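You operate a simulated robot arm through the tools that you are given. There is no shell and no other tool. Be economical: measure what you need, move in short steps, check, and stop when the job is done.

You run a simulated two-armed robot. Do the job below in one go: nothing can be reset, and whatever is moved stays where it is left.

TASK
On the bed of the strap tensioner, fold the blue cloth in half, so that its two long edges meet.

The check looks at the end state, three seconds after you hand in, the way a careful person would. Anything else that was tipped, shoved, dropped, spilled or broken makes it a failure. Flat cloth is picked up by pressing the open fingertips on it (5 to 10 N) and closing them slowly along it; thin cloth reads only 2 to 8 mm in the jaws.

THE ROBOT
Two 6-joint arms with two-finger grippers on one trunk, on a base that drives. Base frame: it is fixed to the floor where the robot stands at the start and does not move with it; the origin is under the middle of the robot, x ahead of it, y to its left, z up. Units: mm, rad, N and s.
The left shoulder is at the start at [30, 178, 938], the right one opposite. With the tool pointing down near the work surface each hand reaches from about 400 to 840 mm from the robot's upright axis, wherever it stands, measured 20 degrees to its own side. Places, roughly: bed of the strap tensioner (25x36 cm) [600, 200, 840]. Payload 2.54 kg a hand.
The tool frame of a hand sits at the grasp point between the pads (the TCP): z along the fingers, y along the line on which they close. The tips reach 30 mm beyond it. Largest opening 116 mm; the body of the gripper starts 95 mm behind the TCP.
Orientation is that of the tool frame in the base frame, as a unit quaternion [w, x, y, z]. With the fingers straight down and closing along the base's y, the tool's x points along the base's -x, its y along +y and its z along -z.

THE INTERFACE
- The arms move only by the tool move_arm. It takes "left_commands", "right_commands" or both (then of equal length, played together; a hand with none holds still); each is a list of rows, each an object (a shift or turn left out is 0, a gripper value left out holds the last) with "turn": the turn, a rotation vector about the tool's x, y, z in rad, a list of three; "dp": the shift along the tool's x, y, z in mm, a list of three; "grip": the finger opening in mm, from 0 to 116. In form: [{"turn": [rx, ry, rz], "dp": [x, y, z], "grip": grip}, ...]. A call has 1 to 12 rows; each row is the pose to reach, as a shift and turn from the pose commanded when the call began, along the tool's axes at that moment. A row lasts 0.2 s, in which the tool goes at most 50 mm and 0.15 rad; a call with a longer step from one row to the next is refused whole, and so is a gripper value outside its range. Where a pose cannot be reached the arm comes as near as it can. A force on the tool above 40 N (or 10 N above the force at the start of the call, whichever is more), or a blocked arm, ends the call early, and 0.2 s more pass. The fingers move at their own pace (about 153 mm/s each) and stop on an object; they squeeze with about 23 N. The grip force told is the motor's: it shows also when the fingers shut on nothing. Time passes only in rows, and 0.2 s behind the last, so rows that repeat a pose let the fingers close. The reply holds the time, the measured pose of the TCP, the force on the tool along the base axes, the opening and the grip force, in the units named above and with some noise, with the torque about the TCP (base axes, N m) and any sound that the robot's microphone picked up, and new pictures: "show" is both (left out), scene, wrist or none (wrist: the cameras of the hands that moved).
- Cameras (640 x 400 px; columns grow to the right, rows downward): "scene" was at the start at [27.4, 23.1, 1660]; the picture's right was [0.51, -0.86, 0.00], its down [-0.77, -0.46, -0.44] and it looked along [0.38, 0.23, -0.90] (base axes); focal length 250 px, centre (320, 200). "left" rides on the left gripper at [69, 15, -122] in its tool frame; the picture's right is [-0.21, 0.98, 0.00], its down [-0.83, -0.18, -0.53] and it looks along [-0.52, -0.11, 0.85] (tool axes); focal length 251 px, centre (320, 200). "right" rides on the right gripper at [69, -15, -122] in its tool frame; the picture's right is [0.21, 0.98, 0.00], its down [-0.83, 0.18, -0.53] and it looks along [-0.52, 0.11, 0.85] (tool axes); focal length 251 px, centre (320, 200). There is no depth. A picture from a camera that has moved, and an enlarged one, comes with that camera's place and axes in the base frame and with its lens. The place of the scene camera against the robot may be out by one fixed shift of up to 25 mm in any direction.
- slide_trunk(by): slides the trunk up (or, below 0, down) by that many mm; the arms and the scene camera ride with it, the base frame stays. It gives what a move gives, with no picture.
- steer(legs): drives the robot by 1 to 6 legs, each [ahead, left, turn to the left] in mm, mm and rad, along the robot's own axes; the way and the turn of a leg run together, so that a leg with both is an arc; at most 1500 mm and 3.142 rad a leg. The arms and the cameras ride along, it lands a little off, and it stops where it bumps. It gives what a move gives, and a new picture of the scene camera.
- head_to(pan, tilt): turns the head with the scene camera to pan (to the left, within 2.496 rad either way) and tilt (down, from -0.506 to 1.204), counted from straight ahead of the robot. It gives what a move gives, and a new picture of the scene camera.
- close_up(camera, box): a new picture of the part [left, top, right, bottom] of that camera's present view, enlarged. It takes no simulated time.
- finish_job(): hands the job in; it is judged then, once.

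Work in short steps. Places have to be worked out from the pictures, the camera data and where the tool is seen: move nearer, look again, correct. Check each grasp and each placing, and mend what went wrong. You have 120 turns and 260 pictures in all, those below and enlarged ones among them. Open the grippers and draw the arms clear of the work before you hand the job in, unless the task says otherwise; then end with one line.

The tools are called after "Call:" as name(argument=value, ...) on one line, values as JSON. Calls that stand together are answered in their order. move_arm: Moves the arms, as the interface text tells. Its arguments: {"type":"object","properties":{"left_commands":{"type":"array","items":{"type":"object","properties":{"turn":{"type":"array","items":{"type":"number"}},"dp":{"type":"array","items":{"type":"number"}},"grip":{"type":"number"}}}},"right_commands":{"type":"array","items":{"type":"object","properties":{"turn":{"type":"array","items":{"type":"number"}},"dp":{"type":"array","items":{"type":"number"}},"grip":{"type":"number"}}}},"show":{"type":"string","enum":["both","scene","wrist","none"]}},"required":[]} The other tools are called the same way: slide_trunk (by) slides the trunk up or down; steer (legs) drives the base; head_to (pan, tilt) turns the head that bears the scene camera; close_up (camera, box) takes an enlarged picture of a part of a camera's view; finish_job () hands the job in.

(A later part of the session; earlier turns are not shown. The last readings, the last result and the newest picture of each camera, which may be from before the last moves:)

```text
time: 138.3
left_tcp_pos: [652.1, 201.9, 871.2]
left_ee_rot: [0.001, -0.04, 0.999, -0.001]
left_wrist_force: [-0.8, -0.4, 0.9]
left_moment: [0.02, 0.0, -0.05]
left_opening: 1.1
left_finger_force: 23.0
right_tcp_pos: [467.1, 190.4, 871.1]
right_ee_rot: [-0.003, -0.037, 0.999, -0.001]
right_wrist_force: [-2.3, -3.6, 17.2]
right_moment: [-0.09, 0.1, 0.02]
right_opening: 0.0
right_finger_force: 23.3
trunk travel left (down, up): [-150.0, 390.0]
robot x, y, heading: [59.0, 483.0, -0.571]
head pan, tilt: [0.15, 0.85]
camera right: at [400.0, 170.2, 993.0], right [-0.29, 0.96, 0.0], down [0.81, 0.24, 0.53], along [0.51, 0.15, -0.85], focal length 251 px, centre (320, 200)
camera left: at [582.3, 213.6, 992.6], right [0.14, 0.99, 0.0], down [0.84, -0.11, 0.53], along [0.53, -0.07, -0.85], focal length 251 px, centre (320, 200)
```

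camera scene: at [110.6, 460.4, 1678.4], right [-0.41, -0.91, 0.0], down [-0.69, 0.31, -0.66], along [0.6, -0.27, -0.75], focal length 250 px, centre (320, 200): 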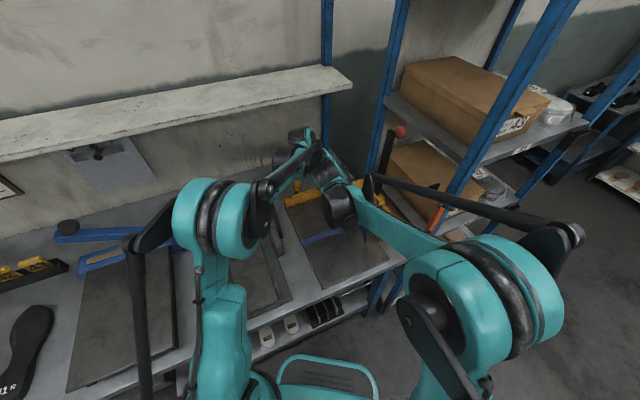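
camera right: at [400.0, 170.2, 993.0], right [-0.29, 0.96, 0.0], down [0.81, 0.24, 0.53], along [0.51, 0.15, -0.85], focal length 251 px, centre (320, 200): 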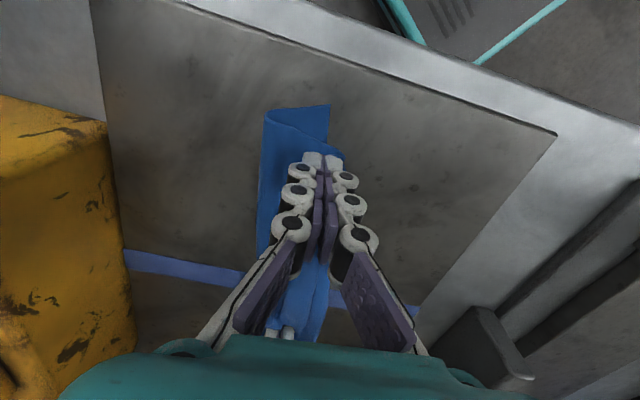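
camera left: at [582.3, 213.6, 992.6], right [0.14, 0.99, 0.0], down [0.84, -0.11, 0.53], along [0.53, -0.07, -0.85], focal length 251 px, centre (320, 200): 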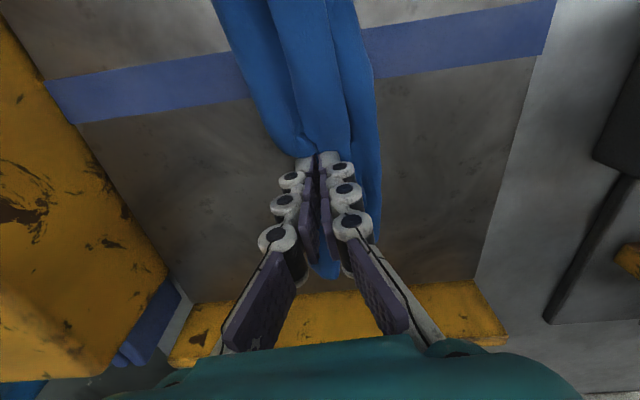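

The right closed on nothing and the left is doubtful (1.1). I reopen both to 22 mm, moving the right 12 mm further along the flap, and press again more gently.

Call:
move_arm(left_commands=[{"dp": [0, 0, -8]}, {"dp": [0, 0, -8], "grip": 22}, {"dp": [0, 1, -8], "grip": 22}, {"dp": [0, 1, -3], "grip": 22}, {"dp": [0, 1, -0.5]}, {"dp": [0, 1, -0.5]}], right_commands=[{"dp": [0, 0, -8]}, {"dp": [-6, 0, -8], "grip": 22}, {"dp": [-12, 3, -8], "grip": 22}, {"dp": [-12, 3, -3], "grip": 22}, {"dp": [-12, 3, -0.8]}, {"dp": [-12, 3, -0.8]}], show="wrist")

```text
time: 139.7
left_tcp_pos: [654.2, 203.5, 872.0]
left_ee_rot: [0.0, -0.04, 0.999, -0.001]
left_wrist_force: [0.7, 0.9, 8.8]
left_moment: [0.18, -0.04, -0.03]
left_opening: 22.1
left_finger_force: 0.0
right_tcp_pos: [479.2, 194.0, 871.6]
right_ee_rot: [-0.003, -0.037, 0.999, -0.002]
right_wrist_force: [0.9, 1.6, 9.5]
right_moment: [0.01, -0.06, 0.02]
right_opening: 22.4
right_finger_force: 0.1
trunk travel left (down, up): [-150.0, 390.0]
robot x, y, heading: [61.7, 482.1, -0.575]
head pan, tilt: [0.15, 0.85]
camera right: at [412.0, 174.9, 993.6], right [-0.29, 0.96, 0.0], down [0.81, 0.24, 0.53], along [0.51, 0.15, -0.85], focal length 251 px, centre (320, 200)
camera left: at [583.2, 214.7, 993.4], right [0.14, 0.99, 0.0], down [0.84, -0.11, 0.53], along [0.53, -0.07, -0.85], focal length 251 px, centre (320, 200)
```

right: 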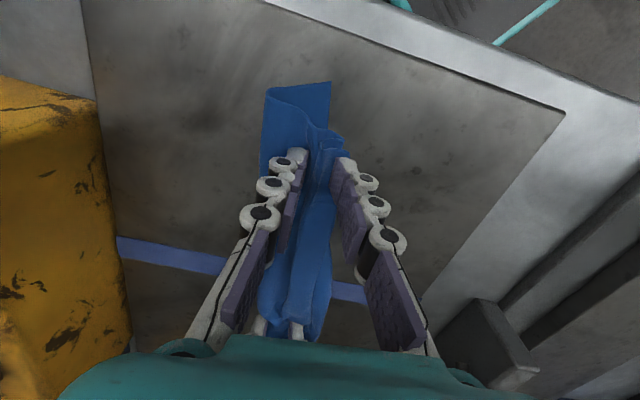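
left: 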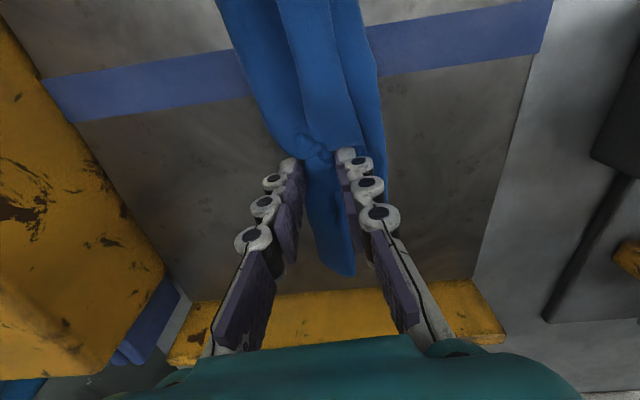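

Both now press at about 9 N across the flap ridge; I close slowly.

Call:
move_arm(left_commands=[{"grip": 20}, {"grip": 17}, {"grip": 14}, {"grip": 11}, {"grip": 8}, {"grip": 5}, {"grip": 2}, {"grip": 0}, {"grip": 0}, {"grip": 0}], right_commands=[{"grip": 20}, {"grip": 17}, {"grip": 14}, {"grip": 11}, {"grip": 8}, {"grip": 5}, {"grip": 2}, {"grip": 0}, {"grip": 0}, {"grip": 0}], show="none")

```text
time: 141.9
left_tcp_pos: [653.4, 203.7, 870.8]
left_ee_rot: [0.0, -0.04, 0.999, -0.001]
left_wrist_force: [0.3, 0.6, 5.5]
left_moment: [0.02, 0.03, -0.03]
left_opening: 2.3
left_finger_force: 20.6
right_tcp_pos: [478.8, 195.6, 870.2]
right_ee_rot: [-0.003, -0.038, 0.999, -0.001]
right_wrist_force: [0.5, 1.7, 6.3]
right_moment: [0.07, 0.0, -0.02]
right_opening: 3.3
right_finger_force: 23.1
trunk travel left (down, up): [-150.0, 390.0]
robot x, y, heading: [62.6, 486.0, -0.574]
head pan, tilt: [0.15, 0.85]
```

Right 3.3 mm, left 2.3 mm. I lift both 150 mm to hang.

Call:
move_arm(left_commands=[{"dp": [0, 0, -12]}, {"dp": [0, 0, -26]}, {"dp": [0, 2, -42]}, {"dp": [0, 4, -58]}, {"dp": [0, 6, -76]}, {"dp": [0, 8, -94]}, {"dp": [0, 10, -112]}, {"dp": [0, 10, -130]}, {"dp": [0, 10, -145]}, {"dp": [0, 10, -145]}], right_commands=[{"dp": [0, 0, -12]}, {"dp": [0, 0, -26]}, {"dp": [0, 4, -42]}, {"dp": [0, 8, -58]}, {"dp": [0, 12, -76]}, {"dp": [0, 16, -94]}, {"dp": [0, 18, -112]}, {"dp": [0, 18, -130]}, {"dp": [0, 18, -145]}, {"dp": [0, 18, -145]}], show="wrist")

```text
time: 144.1
left_tcp_pos: [653.6, 212.3, 1017.2]
left_ee_rot: [-0.001, -0.04, 0.999, 0.0]
left_wrist_force: [0.2, 2.1, 0.2]
left_moment: [0.05, 0.01, 0.01]
left_opening: 2.6
left_finger_force: 22.7
right_tcp_pos: [477.0, 213.4, 1016.7]
right_ee_rot: [-0.004, -0.037, 0.999, -0.001]
right_wrist_force: [1.4, -0.3, -0.4]
right_moment: [0.04, 0.01, -0.01]
right_opening: 3.5
right_finger_force: 22.9
trunk travel left (down, up): [-150.0, 390.0]
robot x, y, heading: [60.1, 482.6, -0.569]
head pan, tilt: [0.15, 0.85]
camera right: at [412.3, 193.2, 1138.7], right [-0.29, 0.96, 0.0], down [0.81, 0.24, 0.53], along [0.51, 0.15, -0.85], focal length 251 px, centre (320, 200)
camera left: at [583.3, 223.3, 1138.6], right [0.14, 0.99, 0.0], down [0.84, -0.11, 0.53], along [0.53, -0.07, -0.85], focal length 251 px, centre (320, 200)
```

right: 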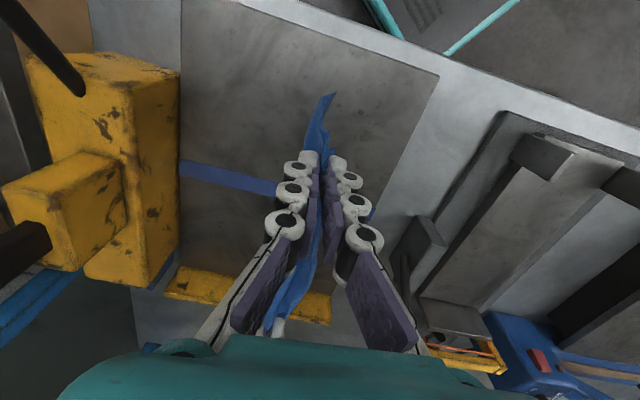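
left: 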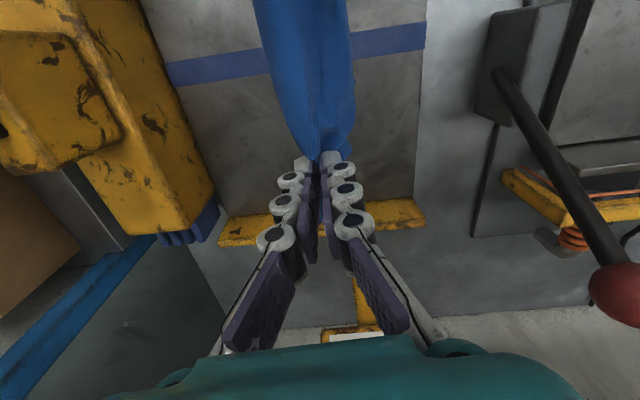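

The cloth hangs free. I now lay it flat: touch the free edge down near y≈235, then draw the hands to -y while lowering, tilting for clearance.

Call:
move_arm(left_commands=[{"dp": [-3, 8, 6]}, {"dp": [-5, 16, 18]}, {"dp": [-5, 12, 34]}, {"dp": [-5, 0, 48]}, {"dp": [-5, -13, 62.2], "turn": [0.1, 0, 0]}, {"dp": [-5, -26, 76.6], "turn": [0.2, 0, 0]}, {"dp": [-5, -40, 91.3], "turn": [0.3, 0, 0]}, {"dp": [-5, -54.3, 106.4], "turn": [0.4, 0, 0]}, {"dp": [-5, -67.6, 121.7], "turn": [0.5, 0, 0]}, {"dp": [-5, -80.6, 133], "turn": [0.5, 0, 0]}, {"dp": [-5, -87.6, 135], "turn": [0.5, 0, 0]}, {"dp": [-5, -87.6, 135], "turn": [0.5, 0, 0]}], right_commands=[{"dp": [3, 8, 6]}, {"dp": [5, 16, 18]}, {"dp": [5, 12, 34]}, {"dp": [5, 0, 48]}, {"dp": [5, -13, 62.2], "turn": [0.1, 0, 0]}, {"dp": [5, -26, 76.6], "turn": [0.2, 0, 0]}, {"dp": [5, -40, 91.3], "turn": [0.3, 0, 0]}, {"dp": [5, -54.3, 106.4], "turn": [0.4, 0, 0]}, {"dp": [5, -67.6, 121.7], "turn": [0.5, 0, 0]}, {"dp": [5, -80.6, 133], "turn": [0.5, 0, 0]}, {"dp": [5, -87.6, 135], "turn": [0.5, 0, 0]}, {"dp": [5, -87.6, 135], "turn": [0.5, 0, 0]}], show="wrist")

```text
time: 146.7
left_tcp_pos: [664.9, 126.0, 882.0]
left_ee_rot: [0.008, -0.04, 0.968, -0.248]
left_wrist_force: [-0.9, -1.3, 0.1]
left_moment: [0.02, 0.04, -0.02]
left_opening: 3.3
left_finger_force: 24.9
right_tcp_pos: [478.6, 124.2, 880.7]
right_ee_rot: [0.006, -0.038, 0.968, -0.249]
right_wrist_force: [1.1, -0.2, 0.9]
right_moment: [-0.01, -0.03, 0.04]
right_opening: 3.5
right_finger_force: 23.4
trunk travel left (down, up): [-150.0, 390.0]
robot x, y, heading: [60.8, 485.7, -0.574]
head pan, tilt: [0.15, 0.85]
camera right: at [408.3, 164.3, 994.5], right [-0.28, 0.84, -0.47], down [0.79, 0.48, 0.38], along [0.54, -0.27, -0.8], focal length 251 px, centre (320, 200)
camera left: at [590.1, 193.4, 980.5], right [0.14, 0.87, -0.47], down [0.82, 0.16, 0.55], along [0.56, -0.46, -0.69], focal length 251 px, centre (320, 200)
```

right: 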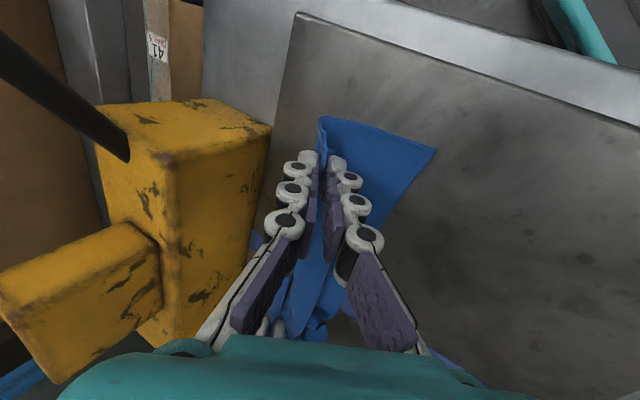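
left: 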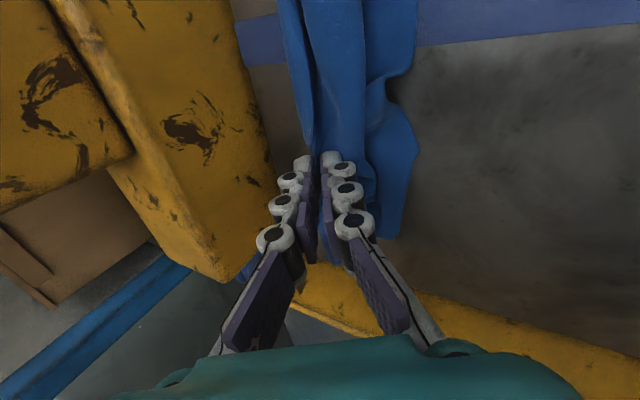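

Call:
close_up(camera="right", box=[240, 90, 480, 270])

Call:
close_up(camera="left", box=[240, 0, 480, 260])

```text
2.22 times, centred on (360, 180) of right
camera zoom: at [408.3, 164.3, 994.5], right [-0.28, 0.84, -0.47], down [0.79, 0.48, 0.38], along [0.54, -0.27, -0.8], focal length 559 px, centre (231, 244)
```

zoom: 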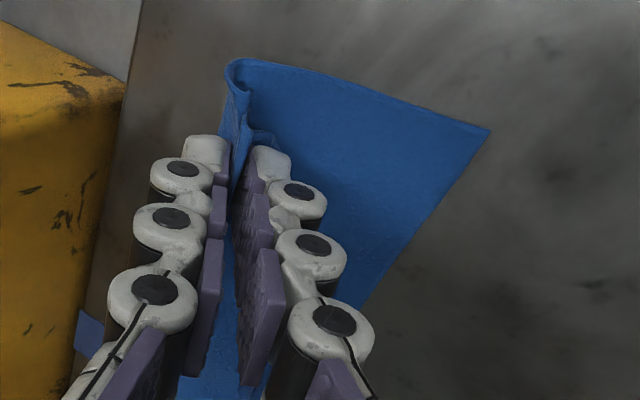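

```text
1.54 times, centred on (360, 130) of left
camera zoom: at [590.1, 193.4, 980.5], right [0.14, 0.87, -0.47], down [0.82, 0.16, 0.55], along [0.56, -0.46, -0.69], focal length 387 px, centre (258, 308)
```

zoom: 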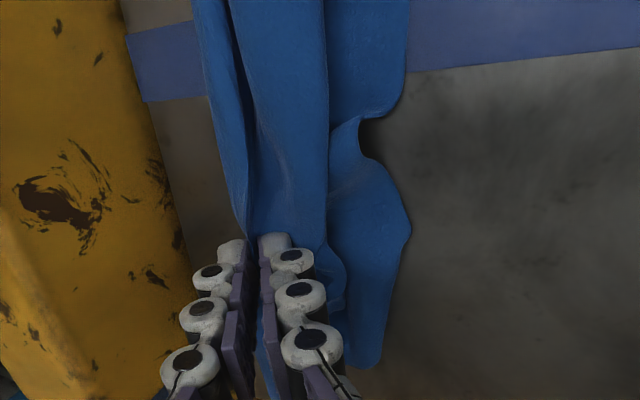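

The jaws may actually be holding near the cloth's midline: the free edge lies only about 65–80 mm from the right pinch. I lift to a hang over the middle of the bed and look at how the two edges hang.

Call:
move_arm(left_commands=[{"dp": [0, 0, -18]}, {"dp": [0, 0, -36], "turn": [-0.08, 0, 0]}, {"dp": [0, 0, -54], "turn": [-0.16, 0, 0]}, {"dp": [0, 0, -72], "turn": [-0.25, 0, 0]}, {"dp": [0, 0, -90], "turn": [-0.33, 0, 0]}, {"dp": [0, 0, -108], "turn": [-0.42, 0, 0]}, {"dp": [0, 0, -125], "turn": [-0.5, 0, 0]}, {"dp": [0, 0, -125], "turn": [-0.5, 0, 0]}], right_commands=[{"dp": [0, 0, -18]}, {"dp": [0, 0, -36], "turn": [-0.08, 0, 0]}, {"dp": [0, 0, -54], "turn": [-0.16, 0, 0]}, {"dp": [0, 0, -72], "turn": [-0.25, 0, 0]}, {"dp": [0, 0, -90], "turn": [-0.33, 0, 0]}, {"dp": [0, 0, -108], "turn": [-0.42, 0, 0]}, {"dp": [0, 0, -125], "turn": [-0.5, 0, 0]}, {"dp": [0, 0, -125], "turn": [-0.5, 0, 0]}], show="none")

Call:
close_up(camera="right", box=[220, 40, 420, 190])

Call:
close_up(camera="left", box=[220, 0, 420, 170])

Call:
close_up(camera="scene", box=[260, 150, 400, 280])

```text
time: 148.5
left_tcp_pos: [659.0, 187.3, 991.6]
left_ee_rot: [-0.001, -0.04, 0.999, 0.0]
left_wrist_force: [-0.6, -0.3, -0.2]
left_moment: [-0.01, 0.01, 0.0]
left_opening: 3.7
left_finger_force: 21.3
right_tcp_pos: [476.4, 183.1, 991.3]
right_ee_rot: [-0.003, -0.037, 0.999, -0.001]
right_wrist_force: [1.4, 0.4, 0.7]
right_moment: [-0.03, -0.06, 0.02]
right_opening: 2.8
right_finger_force: 20.3
trunk travel left (down, up): [-150.0, 390.0]
robot x, y, heading: [58.5, 485.9, -0.571]
head pan, tilt: [0.15, 0.85]
```

```text
2.67 times, centred on (320, 115) of right
camera zoom: at [409.3, 163.0, 1113.1], right [-0.29, 0.96, 0.0], down [0.81, 0.24, 0.53], along [0.51, 0.15, -0.85], focal length 670 px, centre (320, 427)
```

zoom: 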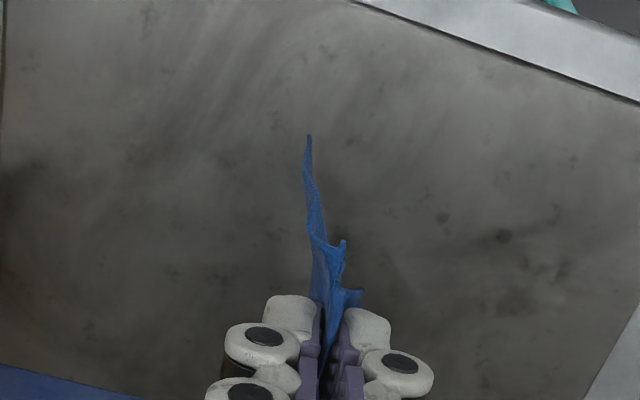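

```text
2.35 times, centred on (320, 85) of left
camera zoom: at [589.1, 197.8, 1113.0], right [0.14, 0.99, 0.0], down [0.84, -0.11, 0.53], along [0.53, -0.07, -0.85], focal length 592 px, centre (320, 471)
```

zoom: 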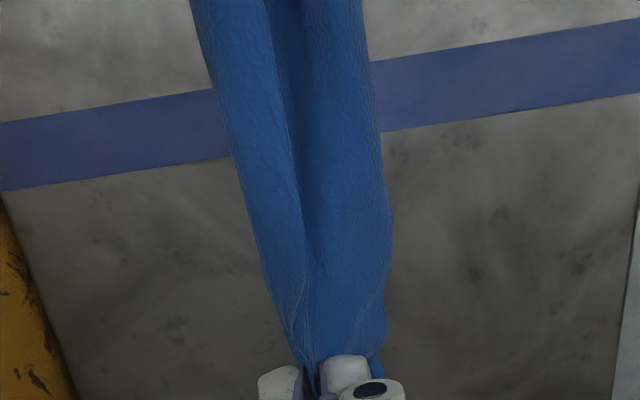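

```text
3.08 times, centred on (330, 215) of scene
camera zoom: at [110.6, 460.4, 1678.4], right [-0.41, -0.91, 0.0], down [-0.69, 0.31, -0.66], along [0.6, -0.27, -0.75], focal length 769 px, centre (289, 154)
```

zoom: 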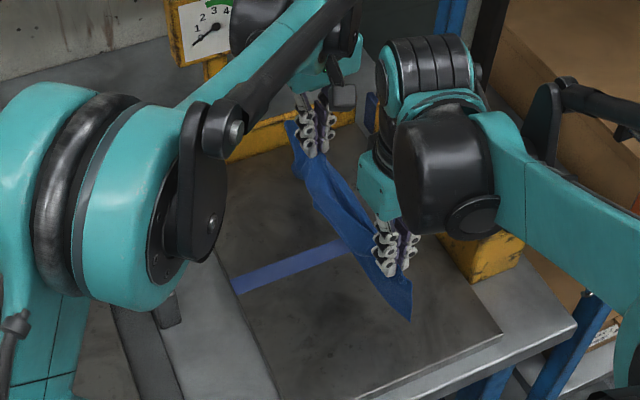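

The right jaw holds a long main part with a short hem, so that is fine. The earlier laying folded the free edge under because I moved to +y while lowering. I raise, carry it to y≈240, let it settle, then lower strictly while moving to -y.

Call:
move_arm(left_commands=[{"dp": [0, 5, -35]}, {"dp": [-3, 20, -40]}, {"dp": [-6, 40, -40]}, {"dp": [-6, 55, -40]}, {"dp": [-6, 55, -40]}, {"dp": [-6, 50, -22]}, {"dp": [-6, 40, -3]}, {"dp": [-6, 27, 16]}, {"dp": [-6, 12, 34]}, {"dp": [-6, -4, 52]}, {"dp": [-6, -20, 68]}, {"dp": [-6, -34, 80]}], right_commands=[{"dp": [0, 5, -35]}, {"dp": [3, 20, -40]}, {"dp": [6, 40, -40]}, {"dp": [6, 55, -40]}, {"dp": [6, 55, -40]}, {"dp": [6, 50, -22]}, {"dp": [6, 40, -3]}, {"dp": [6, 27, 16]}, {"dp": [6, 12, 34]}, {"dp": [6, -4, 52]}, {"dp": [6, -20, 68]}, {"dp": [6, -34, 80]}], show="wrist")

```text
time: 151.1
left_tcp_pos: [669.8, 151.6, 910.3]
left_ee_rot: [0.0, -0.04, 0.999, 0.0]
left_wrist_force: [-0.9, -0.5, -1.8]
left_moment: [0.04, 0.0, -0.02]
left_opening: 1.9
left_finger_force: 19.3
right_tcp_pos: [472.3, 149.1, 911.0]
right_ee_rot: [-0.003, -0.038, 0.999, -0.002]
right_wrist_force: [-0.7, -0.3, 1.2]
right_moment: [0.05, 0.01, -0.01]
right_opening: 3.2
right_finger_force: 22.0
trunk travel left (down, up): [-150.0, 390.0]
robot x, y, heading: [60.7, 488.7, -0.571]
head pan, tilt: [0.15, 0.85]
camera right: at [405.8, 129.3, 1034.0], right [-0.29, 0.96, 0.0], down [0.81, 0.24, 0.53], along [0.51, 0.15, -0.85], focal length 251 px, centre (320, 200)
camera left: at [599.9, 162.2, 1031.7], right [0.14, 0.99, 0.0], down [0.84, -0.11, 0.53], along [0.53, -0.07, -0.85], focal length 251 px, centre (320, 200)
```

right: 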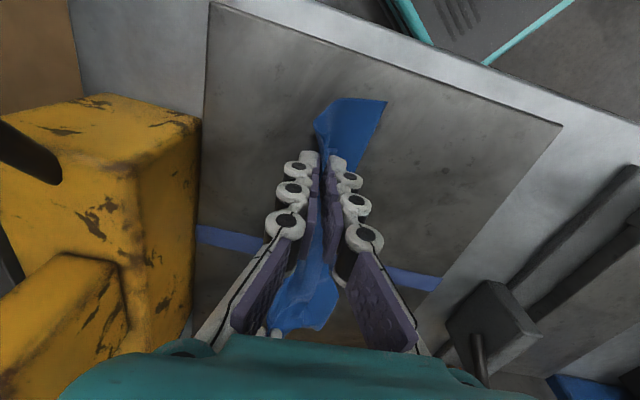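
left: 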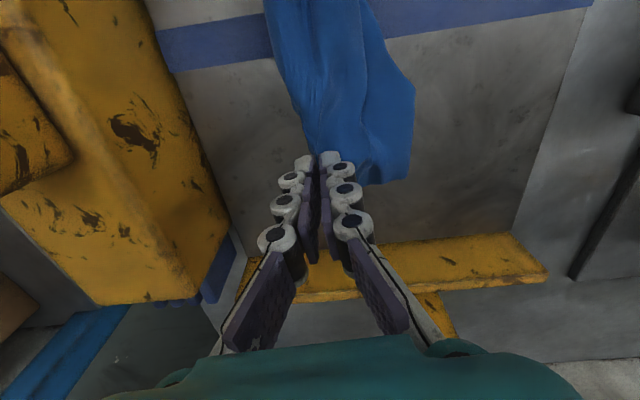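

The free edge lies toward +y (y≈186–223). I finish laying: hands on to y≈105, low, with tilt, then release and withdraw upward.

Call:
move_arm(left_commands=[{"dp": [0, -7, 7], "turn": [0.12, 0, 0]}, {"dp": [0, -14, 14], "turn": [0.25, 0, 0]}, {"dp": [0, -21, 20], "turn": [0.37, 0, 0]}, {"dp": [0, -29, 27], "turn": [0.5, 0, 0]}, {"dp": [0, -38, 32], "turn": [0.5, 0, 0]}, {"dp": [0, -38, 32], "turn": [0.5, 0, 0]}, {"dp": [0, -38, 32], "turn": [0.5, 0, 0], "grip": 10}, {"dp": [0, -38, 32], "turn": [0.5, 0, 0], "grip": 24}, {"dp": [0, -28, 14], "turn": [0.5, 0, 0]}, {"dp": [0, -16, -10], "turn": [0.5, 0, 0]}, {"dp": [0, 10, -50], "turn": [0.5, 0, 0]}, {"dp": [0, 30, -90], "turn": [0.5, 0, 0]}], right_commands=[{"dp": [0, -7, 7], "turn": [0.12, 0, 0]}, {"dp": [0, -14, 14], "turn": [0.25, 0, 0]}, {"dp": [0, -21, 20], "turn": [0.37, 0, 0]}, {"dp": [0, -29, 27], "turn": [0.5, 0, 0]}, {"dp": [0, -38, 32], "turn": [0.5, 0, 0]}, {"dp": [0, -38, 32], "turn": [0.5, 0, 0]}, {"dp": [0, -38, 32], "turn": [0.5, 0, 0], "grip": 10}, {"dp": [0, -38, 32], "turn": [0.5, 0, 0], "grip": 24}, {"dp": [0, -28, 14], "turn": [0.5, 0, 0]}, {"dp": [0, -16, -10], "turn": [0.5, 0, 0]}, {"dp": [0, 10, -50], "turn": [0.5, 0, 0]}, {"dp": [0, 30, -90], "turn": [0.5, 0, 0]}], show="none")

Call:
move_arm(left_commands=[{"turn": [-0.12, 0, 0]}, {"turn": [-0.25, 0, 0]}, {"turn": [-0.37, 0, 0]}, {"turn": [-0.5, 0, 0]}, {"turn": [-0.5, 0, 0]}], right_commands=[{"turn": [-0.12, 0, 0]}, {"turn": [-0.25, 0, 0]}, {"turn": [-0.37, 0, 0]}, {"turn": [-0.5, 0, 0]}, {"turn": [-0.5, 0, 0]}], show="wrist")

```text
time: 153.7
left_tcp_pos: [664.6, 185.0, 1001.4]
left_ee_rot: [0.01, -0.039, 0.968, -0.247]
left_wrist_force: [0.5, 0.5, 0.3]
left_moment: [0.0, -0.05, -0.01]
left_opening: 23.7
left_finger_force: 0.0
right_tcp_pos: [467.3, 177.3, 999.5]
right_ee_rot: [0.007, -0.037, 0.968, -0.249]
right_wrist_force: [0.1, 0.0, 0.3]
right_moment: [0.01, -0.03, -0.01]
right_opening: 24.1
right_finger_force: 0.1
trunk travel left (down, up): [-150.0, 390.0]
robot x, y, heading: [62.0, 481.6, -0.574]
head pan, tilt: [0.15, 0.85]
```

```text
time: 154.9
left_tcp_pos: [665.8, 185.1, 1002.1]
left_ee_rot: [0.0, -0.04, 0.999, 0.0]
left_wrist_force: [0.4, 0.3, -0.3]
left_moment: [-0.02, -0.01, 0.0]
left_opening: 24.0
left_finger_force: 0.1
right_tcp_pos: [468.6, 179.9, 1000.3]
right_ee_rot: [-0.003, -0.038, 0.999, -0.002]
right_wrist_force: [-0.1, 0.0, 0.3]
right_moment: [0.0, 0.0, 0.0]
right_opening: 24.1
right_finger_force: 0.1
trunk travel left (down, up): [-150.0, 390.0]
robot x, y, heading: [56.5, 484.7, -0.575]
head pan, tilt: [0.15, 0.85]
camera right: at [402.5, 159.8, 1123.4], right [-0.29, 0.96, 0.0], down [0.81, 0.24, 0.53], along [0.51, 0.15, -0.85], focal length 251 px, centre (320, 200)
camera left: at [596.6, 195.3, 1123.1], right [0.14, 0.99, 0.0], down [0.84, -0.11, 0.53], along [0.53, -0.07, -0.85], focal length 251 px, centre (320, 200)
```

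right: 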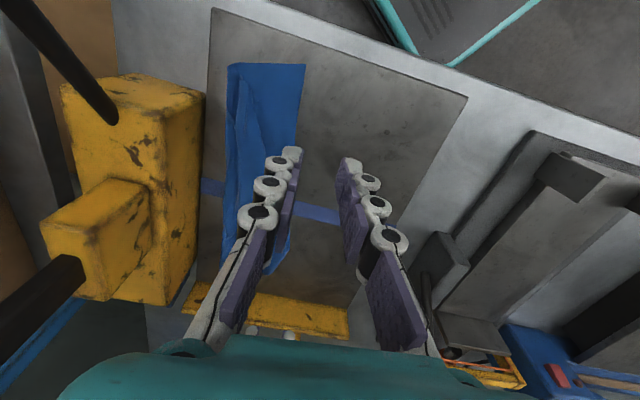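
left: 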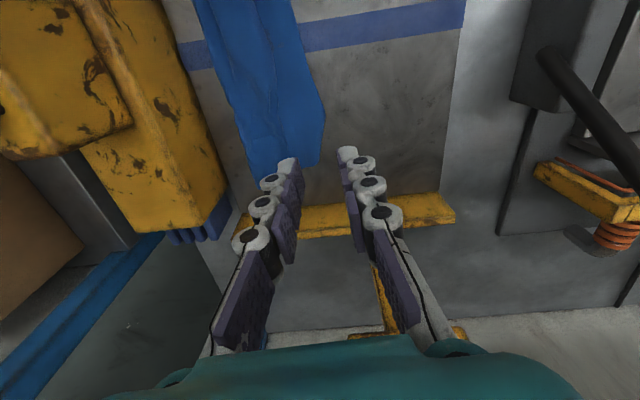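

Call:
close_up(camera="right", box=[200, 40, 360, 170])

Call:
close_up(camera="left", box=[180, 0, 360, 180])

```text
3.08 times, centred on (280, 105) of right
camera zoom: at [402.5, 159.8, 1123.4], right [-0.29, 0.96, 0.0], down [0.81, 0.24, 0.53], along [0.51, 0.15, -0.85], focal length 774 px, centre (443, 492)
```

zoom: 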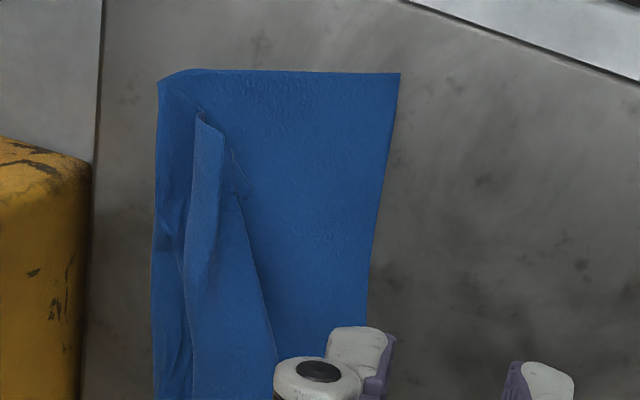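

```text
2.22 times, centred on (270, 90) of left
camera zoom: at [596.6, 195.3, 1123.1], right [0.14, 0.99, 0.0], down [0.84, -0.11, 0.53], along [0.53, -0.07, -0.85], focal length 559 px, centre (431, 444)
```

zoom: 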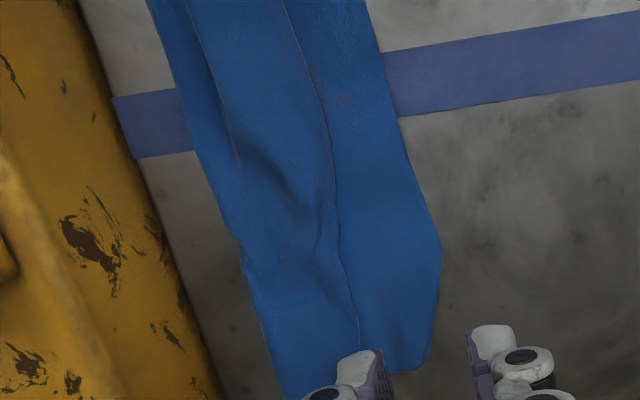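

Good: it's now nearly right. At x≈615 the fold is at y≈91, the upper edge at 145 and the lower edge at 182, and the upper layer still has slack wrinkles. Pulling its edge about 40–50 mm to +y should smooth it onto the lower edge. I regrasp that edge: right at (490,95), left at (665,129).

Call:
move_arm(left_commands=[{"dp": [2, -28, 10], "grip": 16}, {"dp": [4, -56, 30]}, {"dp": [4, -56, 60]}, {"dp": [4, -56, 90]}, {"dp": [4, -56, 112]}, {"dp": [4, -56, 121]}, {"dp": [4, -56, 121]}], right_commands=[{"dp": [-8, -42, 10], "grip": 16}, {"dp": [-16, -84, 30]}, {"dp": [-16, -84, 60]}, {"dp": [-16, -84, 90]}, {"dp": [-16, -84, 112]}, {"dp": [-16, -84, 120]}, {"dp": [-16, -84, 120]}], show="wrist")

```text
time: 156.5
left_tcp_pos: [666.1, 127.1, 877.5]
left_ee_rot: [-0.001, -0.04, 0.999, 0.0]
left_wrist_force: [0.3, -0.2, 0.8]
left_moment: [0.02, -0.02, 0.0]
left_opening: 16.0
left_finger_force: 0.0
right_tcp_pos: [492.9, 96.5, 880.2]
right_ee_rot: [-0.002, -0.038, 0.999, -0.002]
right_wrist_force: [0.5, -0.4, 0.2]
right_moment: [0.0, -0.01, 0.0]
right_opening: 15.9
right_finger_force: 0.0
trunk travel left (down, up): [-150.0, 390.0]
robot x, y, heading: [62.6, 484.7, -0.574]
head pan, tilt: [0.15, 0.85]
camera right: at [425.3, 77.4, 1003.1], right [-0.29, 0.96, 0.0], down [0.81, 0.24, 0.53], along [0.51, 0.15, -0.85], focal length 251 px, centre (320, 200)
camera left: at [596.7, 138.1, 1000.1], right [0.14, 0.99, 0.0], down [0.84, -0.11, 0.53], along [0.53, -0.07, -0.85], focal length 251 px, centre (320, 200)
```

right: 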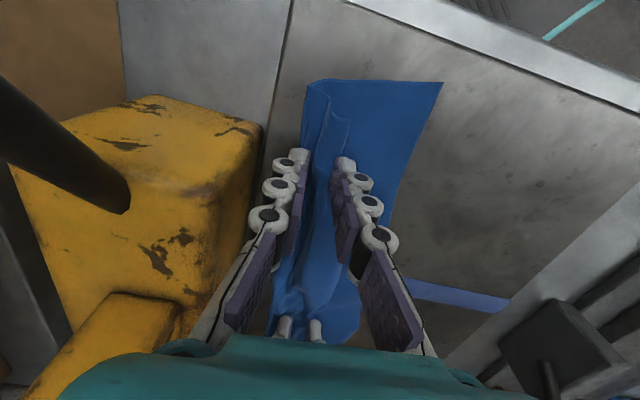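
left: 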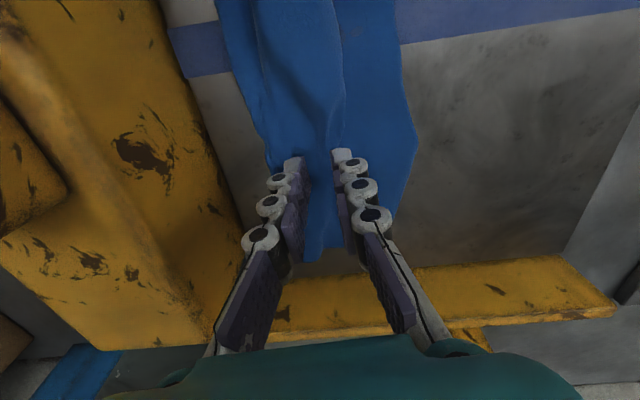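

Both are aligned on the flap edge. I press down to about 8 N first.

Call:
move_arm(left_commands=[{"dp": [0, 0, 3]}, {"dp": [0, 0, 5.5]}, {"dp": [0, 0, 6.3]}, {"dp": [0, 0, 6.3]}], right_commands=[{"dp": [0, 0, 3]}, {"dp": [0, 0, 6]}, {"dp": [0, 0, 8.3]}, {"dp": [0, 0, 8.3]}], show="none")

```text
time: 157.5
left_tcp_pos: [667.3, 127.9, 873.0]
left_ee_rot: [-0.001, -0.04, 0.999, -0.001]
left_wrist_force: [0.4, -0.7, -0.6]
left_moment: [0.03, 0.02, -0.02]
left_opening: 15.9
left_finger_force: 0.0
right_tcp_pos: [492.3, 97.9, 872.4]
right_ee_rot: [-0.003, -0.037, 0.999, 0.0]
right_wrist_force: [-0.1, -0.7, 4.9]
right_moment: [0.08, 0.01, -0.01]
right_opening: 16.1
right_finger_force: 0.1
trunk travel left (down, up): [-150.0, 390.0]
robot x, y, heading: [59.9, 484.2, -0.571]
head pan, tilt: [0.15, 0.85]
```

Right 4.9 N; the left still needs about 2 mm.

Call:
move_arm(left_commands=[{"dp": [0, 0, 1]}, {"dp": [0, 0, 1.8]}, {"dp": [0, 0, 1.8]}], right_commands=[{"dp": [0, 0, 0.3]}, {"dp": [0, 0, 0.3]}, {"dp": [0, 0, 0.3]}], show="none")

```text
time: 158.3
left_tcp_pos: [666.9, 128.2, 871.6]
left_ee_rot: [0.0, -0.04, 0.999, -0.001]
left_wrist_force: [-1.0, 0.0, -0.1]
left_moment: [0.01, 0.0, -0.02]
left_opening: 16.3
left_finger_force: 0.0
right_tcp_pos: [490.8, 98.6, 872.4]
right_ee_rot: [-0.002, -0.038, 0.999, -0.002]
right_wrist_force: [0.9, 1.8, 7.2]
right_moment: [0.1, 0.04, 0.01]
right_opening: 16.9
right_finger_force: 0.7
trunk travel left (down, up): [-150.0, 390.0]
robot x, y, heading: [58.0, 486.7, -0.568]
head pan, tilt: [0.15, 0.85]
```

The left needs a little more; then I close both.

Call:
move_arm(left_commands=[{"dp": [0, 0, 0.7]}, {"dp": [0, 0, 1.2]}, {"dp": [0, 0, 1.2], "grip": 14}, {"dp": [0, 0, 1.3], "grip": 12}, {"dp": [0, 0, 1.4], "grip": 10}, {"dp": [0, 0, 1.5], "grip": 8}, {"dp": [0, 0, 1.5], "grip": 6}, {"dp": [0, 0, 1.5], "grip": 4}, {"dp": [0, 0, 1.5], "grip": 2}, {"dp": [0, 0, 1.5], "grip": 0}, {"dp": [0, 0, 1.5], "grip": 0}], right_commands=[{"dp": [0, 0, 0]}, {"dp": [0, 0, 0]}, {"grip": 14}, {"grip": 12}, {"grip": 10}, {"grip": 8}, {"grip": 6}, {"grip": 4}, {"grip": 2}, {"grip": 0}, {"grip": 0}], show="wrist")

```text
time: 160.7
left_tcp_pos: [666.5, 127.4, 870.7]
left_ee_rot: [-0.001, -0.039, 0.999, -0.001]
left_wrist_force: [0.8, 0.7, 2.3]
left_moment: [-0.02, -0.01, 0.01]
left_opening: 0.8
left_finger_force: 19.0
right_tcp_pos: [490.8, 97.0, 872.2]
right_ee_rot: [-0.002, -0.037, 0.999, -0.001]
right_wrist_force: [-1.3, 0.6, 1.3]
right_moment: [0.11, -0.02, 0.03]
right_opening: 3.5
right_finger_force: 28.5
trunk travel left (down, up): [-150.0, 390.0]
robot x, y, heading: [59.0, 482.0, -0.569]
head pan, tilt: [0.15, 0.85]
camera right: at [424.7, 77.3, 994.5], right [-0.29, 0.96, 0.0], down [0.81, 0.24, 0.53], along [0.51, 0.15, -0.85], focal length 251 px, centre (320, 200)
camera left: at [596.6, 138.3, 992.1], right [0.14, 0.99, 0.0], down [0.84, -0.11, 0.53], along [0.53, -0.07, -0.85], focal length 251 px, centre (320, 200)
```

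right: 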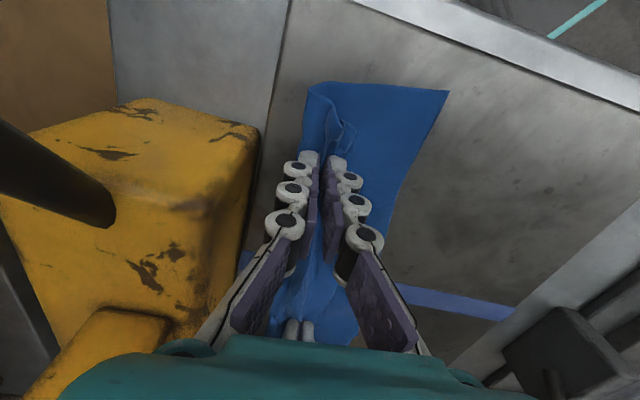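
left: 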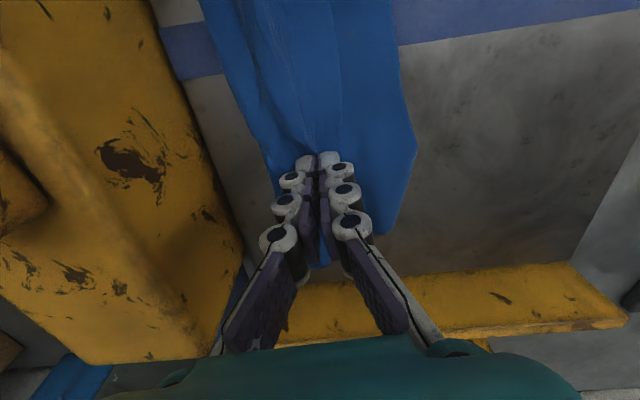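

Right holds; the left is uncertain but shows a ridge. I lift both 20 mm and draw to +y: right 52 mm, left 46 mm.

Call:
move_arm(left_commands=[{"dp": [0, 0, -8]}, {"dp": [0, 2, -18]}, {"dp": [0, 8, -24]}, {"dp": [0, 15, -26]}, {"dp": [0, 22, -26]}, {"dp": [0, 30, -25]}, {"dp": [0, 38, -22]}, {"dp": [0, 46, -18]}, {"dp": [0, 46, -14]}, {"dp": [0, 46, -14]}], right_commands=[{"dp": [0, 0, -8]}, {"dp": [0, 2, -18]}, {"dp": [0, 9, -24]}, {"dp": [0, 17, -26]}, {"dp": [0, 25, -26]}, {"dp": [0, 34, -25]}, {"dp": [0, 43, -22]}, {"dp": [0, 52, -18]}, {"dp": [0, 52, -14]}, {"dp": [0, 52, -14]}], show="wrist")

```text
time: 162.9
left_tcp_pos: [663.5, 173.2, 883.2]
left_ee_rot: [-0.001, -0.04, 0.999, -0.001]
left_wrist_force: [-0.2, 0.6, -0.3]
left_moment: [0.03, 0.02, -0.04]
left_opening: 2.7
left_finger_force: 28.9
right_tcp_pos: [488.5, 149.2, 886.2]
right_ee_rot: [-0.002, -0.038, 0.999, -0.002]
right_wrist_force: [0.4, 0.8, 1.5]
right_moment: [-0.15, 0.03, -0.03]
right_opening: 2.5
right_finger_force: 28.9
trunk travel left (down, up): [-150.0, 390.0]
robot x, y, heading: [61.0, 484.5, -0.569]
head pan, tilt: [0.15, 0.85]
camera right: at [421.5, 129.4, 1008.5], right [-0.29, 0.96, 0.0], down [0.81, 0.24, 0.53], along [0.51, 0.15, -0.85], focal length 251 px, centre (320, 200)
camera left: at [593.1, 184.0, 1005.8], right [0.14, 0.99, 0.0], down [0.84, -0.11, 0.53], along [0.53, -0.07, -0.85], focal length 251 px, centre (320, 200)
```

right: 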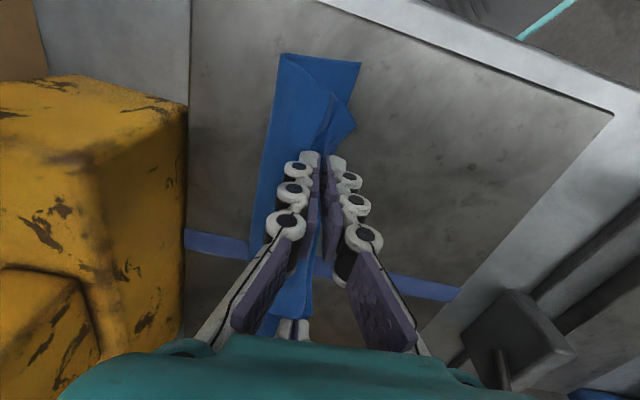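
left: 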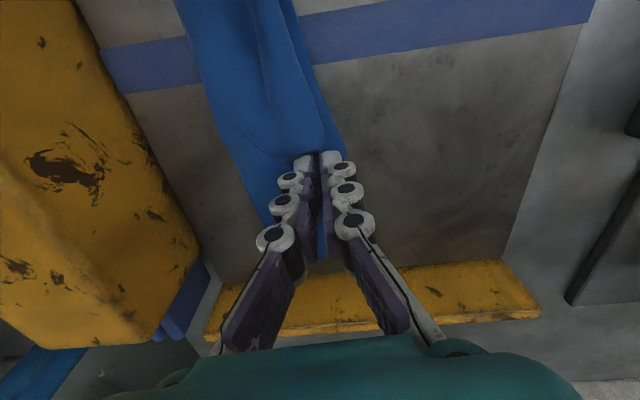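

That looks like a proper fold now. I check the edges closely.

Call:
close_up(camera="right", box=[230, 30, 390, 170])

Call:
close_up(camera="left", box=[160, 0, 360, 180])

```text
2.86 times, centred on (310, 100) of right
camera zoom: at [421.5, 129.4, 1008.5], right [-0.29, 0.96, 0.0], down [0.81, 0.24, 0.53], along [0.51, 0.15, -0.85], focal length 718 px, centre (349, 486)
```

zoom: 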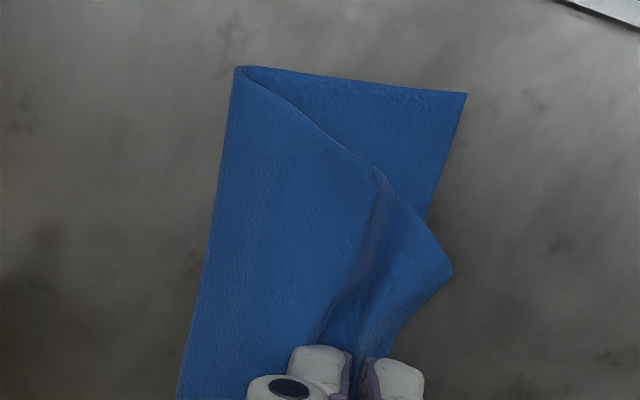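

```text
2.22 times, centred on (260, 90) of left
camera zoom: at [593.1, 184.0, 1005.8], right [0.14, 0.99, 0.0], down [0.84, -0.11, 0.53], along [0.53, -0.07, -0.85], focal length 559 px, centre (453, 444)
```

zoom: 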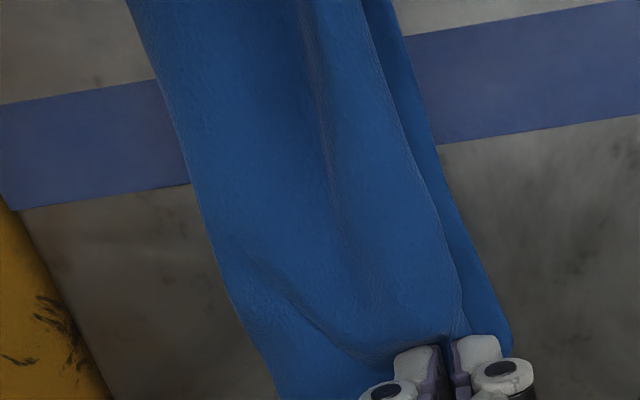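

The fold line is straight at y≈110–115 and the upper edge nearly meets the lower one. I lower, release and withdraw straight up to judge the whole shape.

Call:
move_arm(left_commands=[{"dp": [0, 4, 5]}, {"dp": [0, 5, 8]}, {"dp": [0, 5, 8], "grip": 8}, {"dp": [0, 5, 8], "grip": 18}, {"dp": [0, 5, 8], "grip": 18}, {"dp": [0, 5, -15]}, {"dp": [0, 5, -50]}, {"dp": [0, 25, -95]}, {"dp": [0, 60, -140]}, {"dp": [0, 95, -165]}, {"dp": [0, 95, -165]}], right_commands=[{"dp": [0, 0, 5]}, {"dp": [0, 0, 9]}, {"dp": [0, 0, 9], "grip": 8}, {"dp": [0, 0, 9], "grip": 18}, {"dp": [0, 0, 9], "grip": 18}, {"dp": [0, 0, -15]}, {"dp": [0, 0, -50]}, {"dp": [15, 0, -95]}, {"dp": [35, 0, -140]}, {"dp": [60, 0, -170]}, {"dp": [60, 0, -170]}], show="wrist")

Call:
close_up(camera="scene", box=[260, 170, 400, 290])

```text
refused: row 9 steps farther than a row can; nothing moved
```

```text
3.33 times, centred on (330, 230) of scene
camera zoom: at [110.2, 460.5, 1678.4], right [-0.41, -0.91, 0.0], down [-0.69, 0.31, -0.66], along [0.6, -0.27, -0.75], focal length 833 px, centre (287, 100)
```

zoom: 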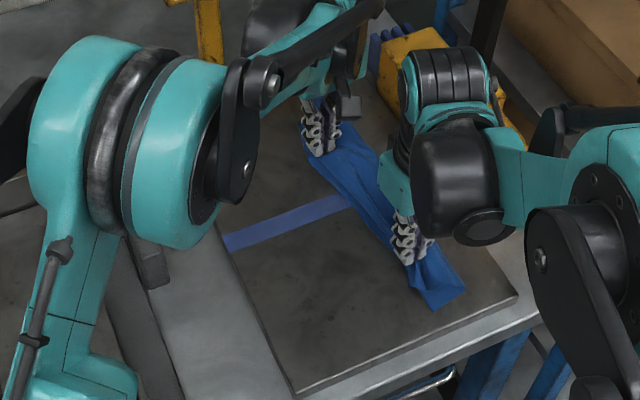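

One step was too long; I repeat it with smaller steps.

Call:
move_arm(left_commands=[{"dp": [0, 4, 5]}, {"dp": [0, 5, 8]}, {"dp": [0, 5, 8], "grip": 8}, {"dp": [0, 5, 8], "grip": 18}, {"dp": [0, 5, 8], "grip": 18}, {"dp": [0, 5, -15]}, {"dp": [0, 5, -45]}, {"dp": [0, 20, -85]}, {"dp": [0, 45, -120]}, {"dp": [0, 75, -150]}, {"dp": [0, 100, -165]}, {"dp": [0, 100, -165]}], right_commands=[{"dp": [0, 0, 5]}, {"dp": [0, 0, 9]}, {"dp": [0, 0, 9], "grip": 8}, {"dp": [0, 0, 9], "grip": 18}, {"dp": [0, 0, 9], "grip": 18}, {"dp": [0, 0, -15]}, {"dp": [0, 0, -45]}, {"dp": [10, 0, -85]}, {"dp": [25, 0, -120]}, {"dp": [45, 0, -150]}, {"dp": [60, 0, -170]}, {"dp": [60, 0, -170]}], show="wrist")

```text
time: 165.5
left_tcp_pos: [656.1, 272.7, 1048.0]
left_ee_rot: [-0.001, -0.04, 0.999, 0.001]
left_wrist_force: [0.5, -0.4, 0.3]
left_moment: [0.01, 0.02, -0.03]
left_opening: 18.2
left_finger_force: 0.0
right_tcp_pos: [428.7, 145.5, 1056.0]
right_ee_rot: [-0.003, -0.037, 0.999, -0.001]
right_wrist_force: [-0.2, -0.2, 0.4]
right_moment: [-0.01, 0.0, 0.01]
right_opening: 18.0
right_finger_force: 0.1
trunk travel left (down, up): [-150.0, 390.0]
robot x, y, heading: [59.5, 486.0, -0.578]
head pan, tilt: [0.15, 0.85]
camera right: at [362.1, 124.3, 1178.3], right [-0.29, 0.96, 0.0], down [0.81, 0.24, 0.53], along [0.51, 0.15, -0.85], focal length 251 px, centre (320, 200)
camera left: at [585.5, 283.3, 1170.0], right [0.14, 0.99, 0.0], down [0.84, -0.11, 0.53], along [0.53, -0.07, -0.85], focal length 251 px, centre (320, 200)
```

right: 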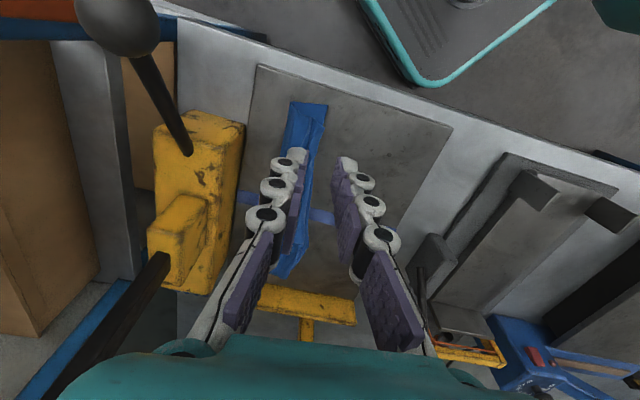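
left: 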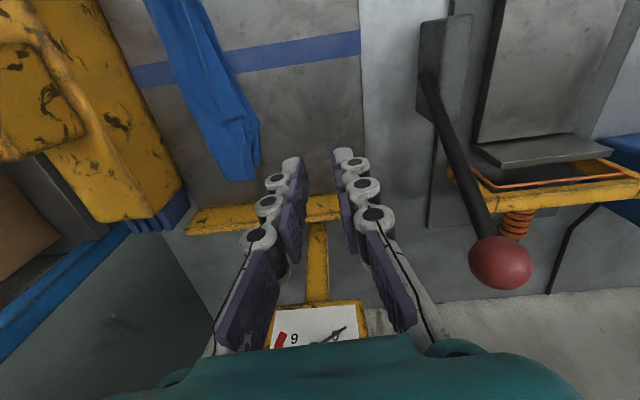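

Call:
close_up(camera="left", box=[130, 0, 290, 190])

Call:
close_up(camera="right", box=[250, 90, 360, 180])

Call:
close_up(camera="scene", box=[270, 180, 390, 280])

```text
2.11 times, centred on (210, 95) of left
camera zoom: at [585.5, 283.3, 1170.0], right [0.14, 0.99, 0.0], down [0.84, -0.11, 0.53], along [0.53, -0.07, -0.85], focal length 529 px, centre (552, 421)
```

zoom: 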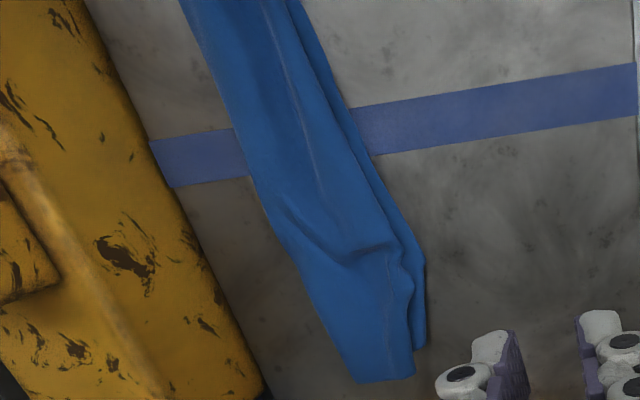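

```text
4.44 times, centred on (305, 135) of right
camera zoom: at [362.1, 124.3, 1178.3], right [-0.29, 0.96, 0.0], down [0.81, 0.24, 0.53], along [0.51, 0.15, -0.85], focal length 1118 px, centre (387, 489)
```

zoom: 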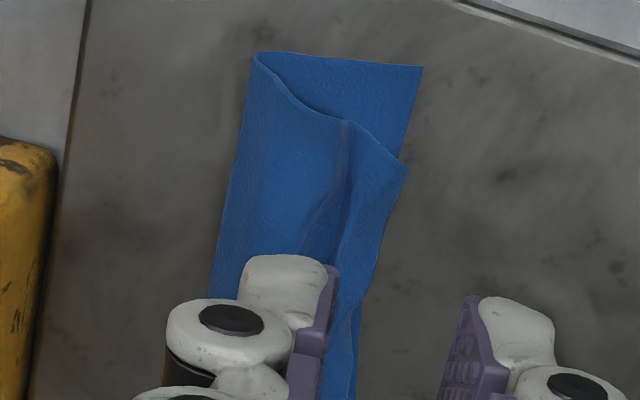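

```text
4.00 times, centred on (330, 230) of scene
camera zoom: at [111.2, 459.6, 1678.3], right [-0.41, -0.91, 0.0], down [-0.69, 0.31, -0.66], along [0.6, -0.27, -0.75], focal length 1000 px, centre (280, 80)
```

zoom: 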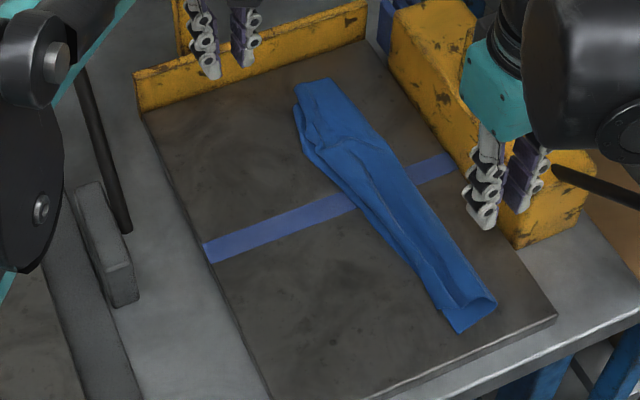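

From above it reads as folded, but the near end is too narrow (49 mm at x≈487, versus 72–80 further on). The lower edge must be tucked under at the near end. I use the right hand to pinch that edge at (465,143), lift it, and let the tucked part drop out.

Call:
move_arm(right_commands=[{"dp": [-15, -2, 30], "grip": 20}, {"dp": [-36, -5, 65]}, {"dp": [-36, -5, 100]}, {"dp": [-36, -5, 135]}, {"dp": [-36, -5, 165]}, {"dp": [-36, -5, 177]}, {"dp": [-36, -5, 182]}, {"dp": [-36, -5, 184]}, {"dp": [-36, -5, 184]}], show="wrist")

```text
time: 167.5
left_tcp_pos: [654.9, 272.9, 1047.9]
left_ee_rot: [-0.002, -0.04, 0.999, -0.001]
left_wrist_force: [-0.4, 0.3, 0.2]
left_moment: [0.01, 0.03, 0.0]
left_opening: 18.2
left_finger_force: 0.0
right_tcp_pos: [464.1, 143.1, 872.4]
right_ee_rot: [-0.002, -0.038, 0.999, 0.0]
right_wrist_force: [0.4, -0.4, 5.7]
right_moment: [-0.04, -0.08, 0.02]
right_opening: 19.7
right_finger_force: 0.0
trunk travel left (down, up): [-150.0, 390.0]
robot x, y, heading: [60.1, 482.6, -0.571]
head pan, tilt: [0.15, 0.85]
camera right: at [397.8, 122.6, 995.0], right [-0.29, 0.96, 0.0], down [0.81, 0.24, 0.53], along [0.51, 0.15, -0.85], focal length 251 px, centre (320, 200)
```

right: 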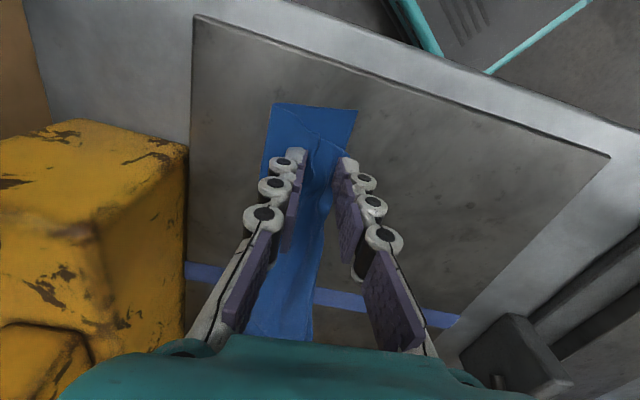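

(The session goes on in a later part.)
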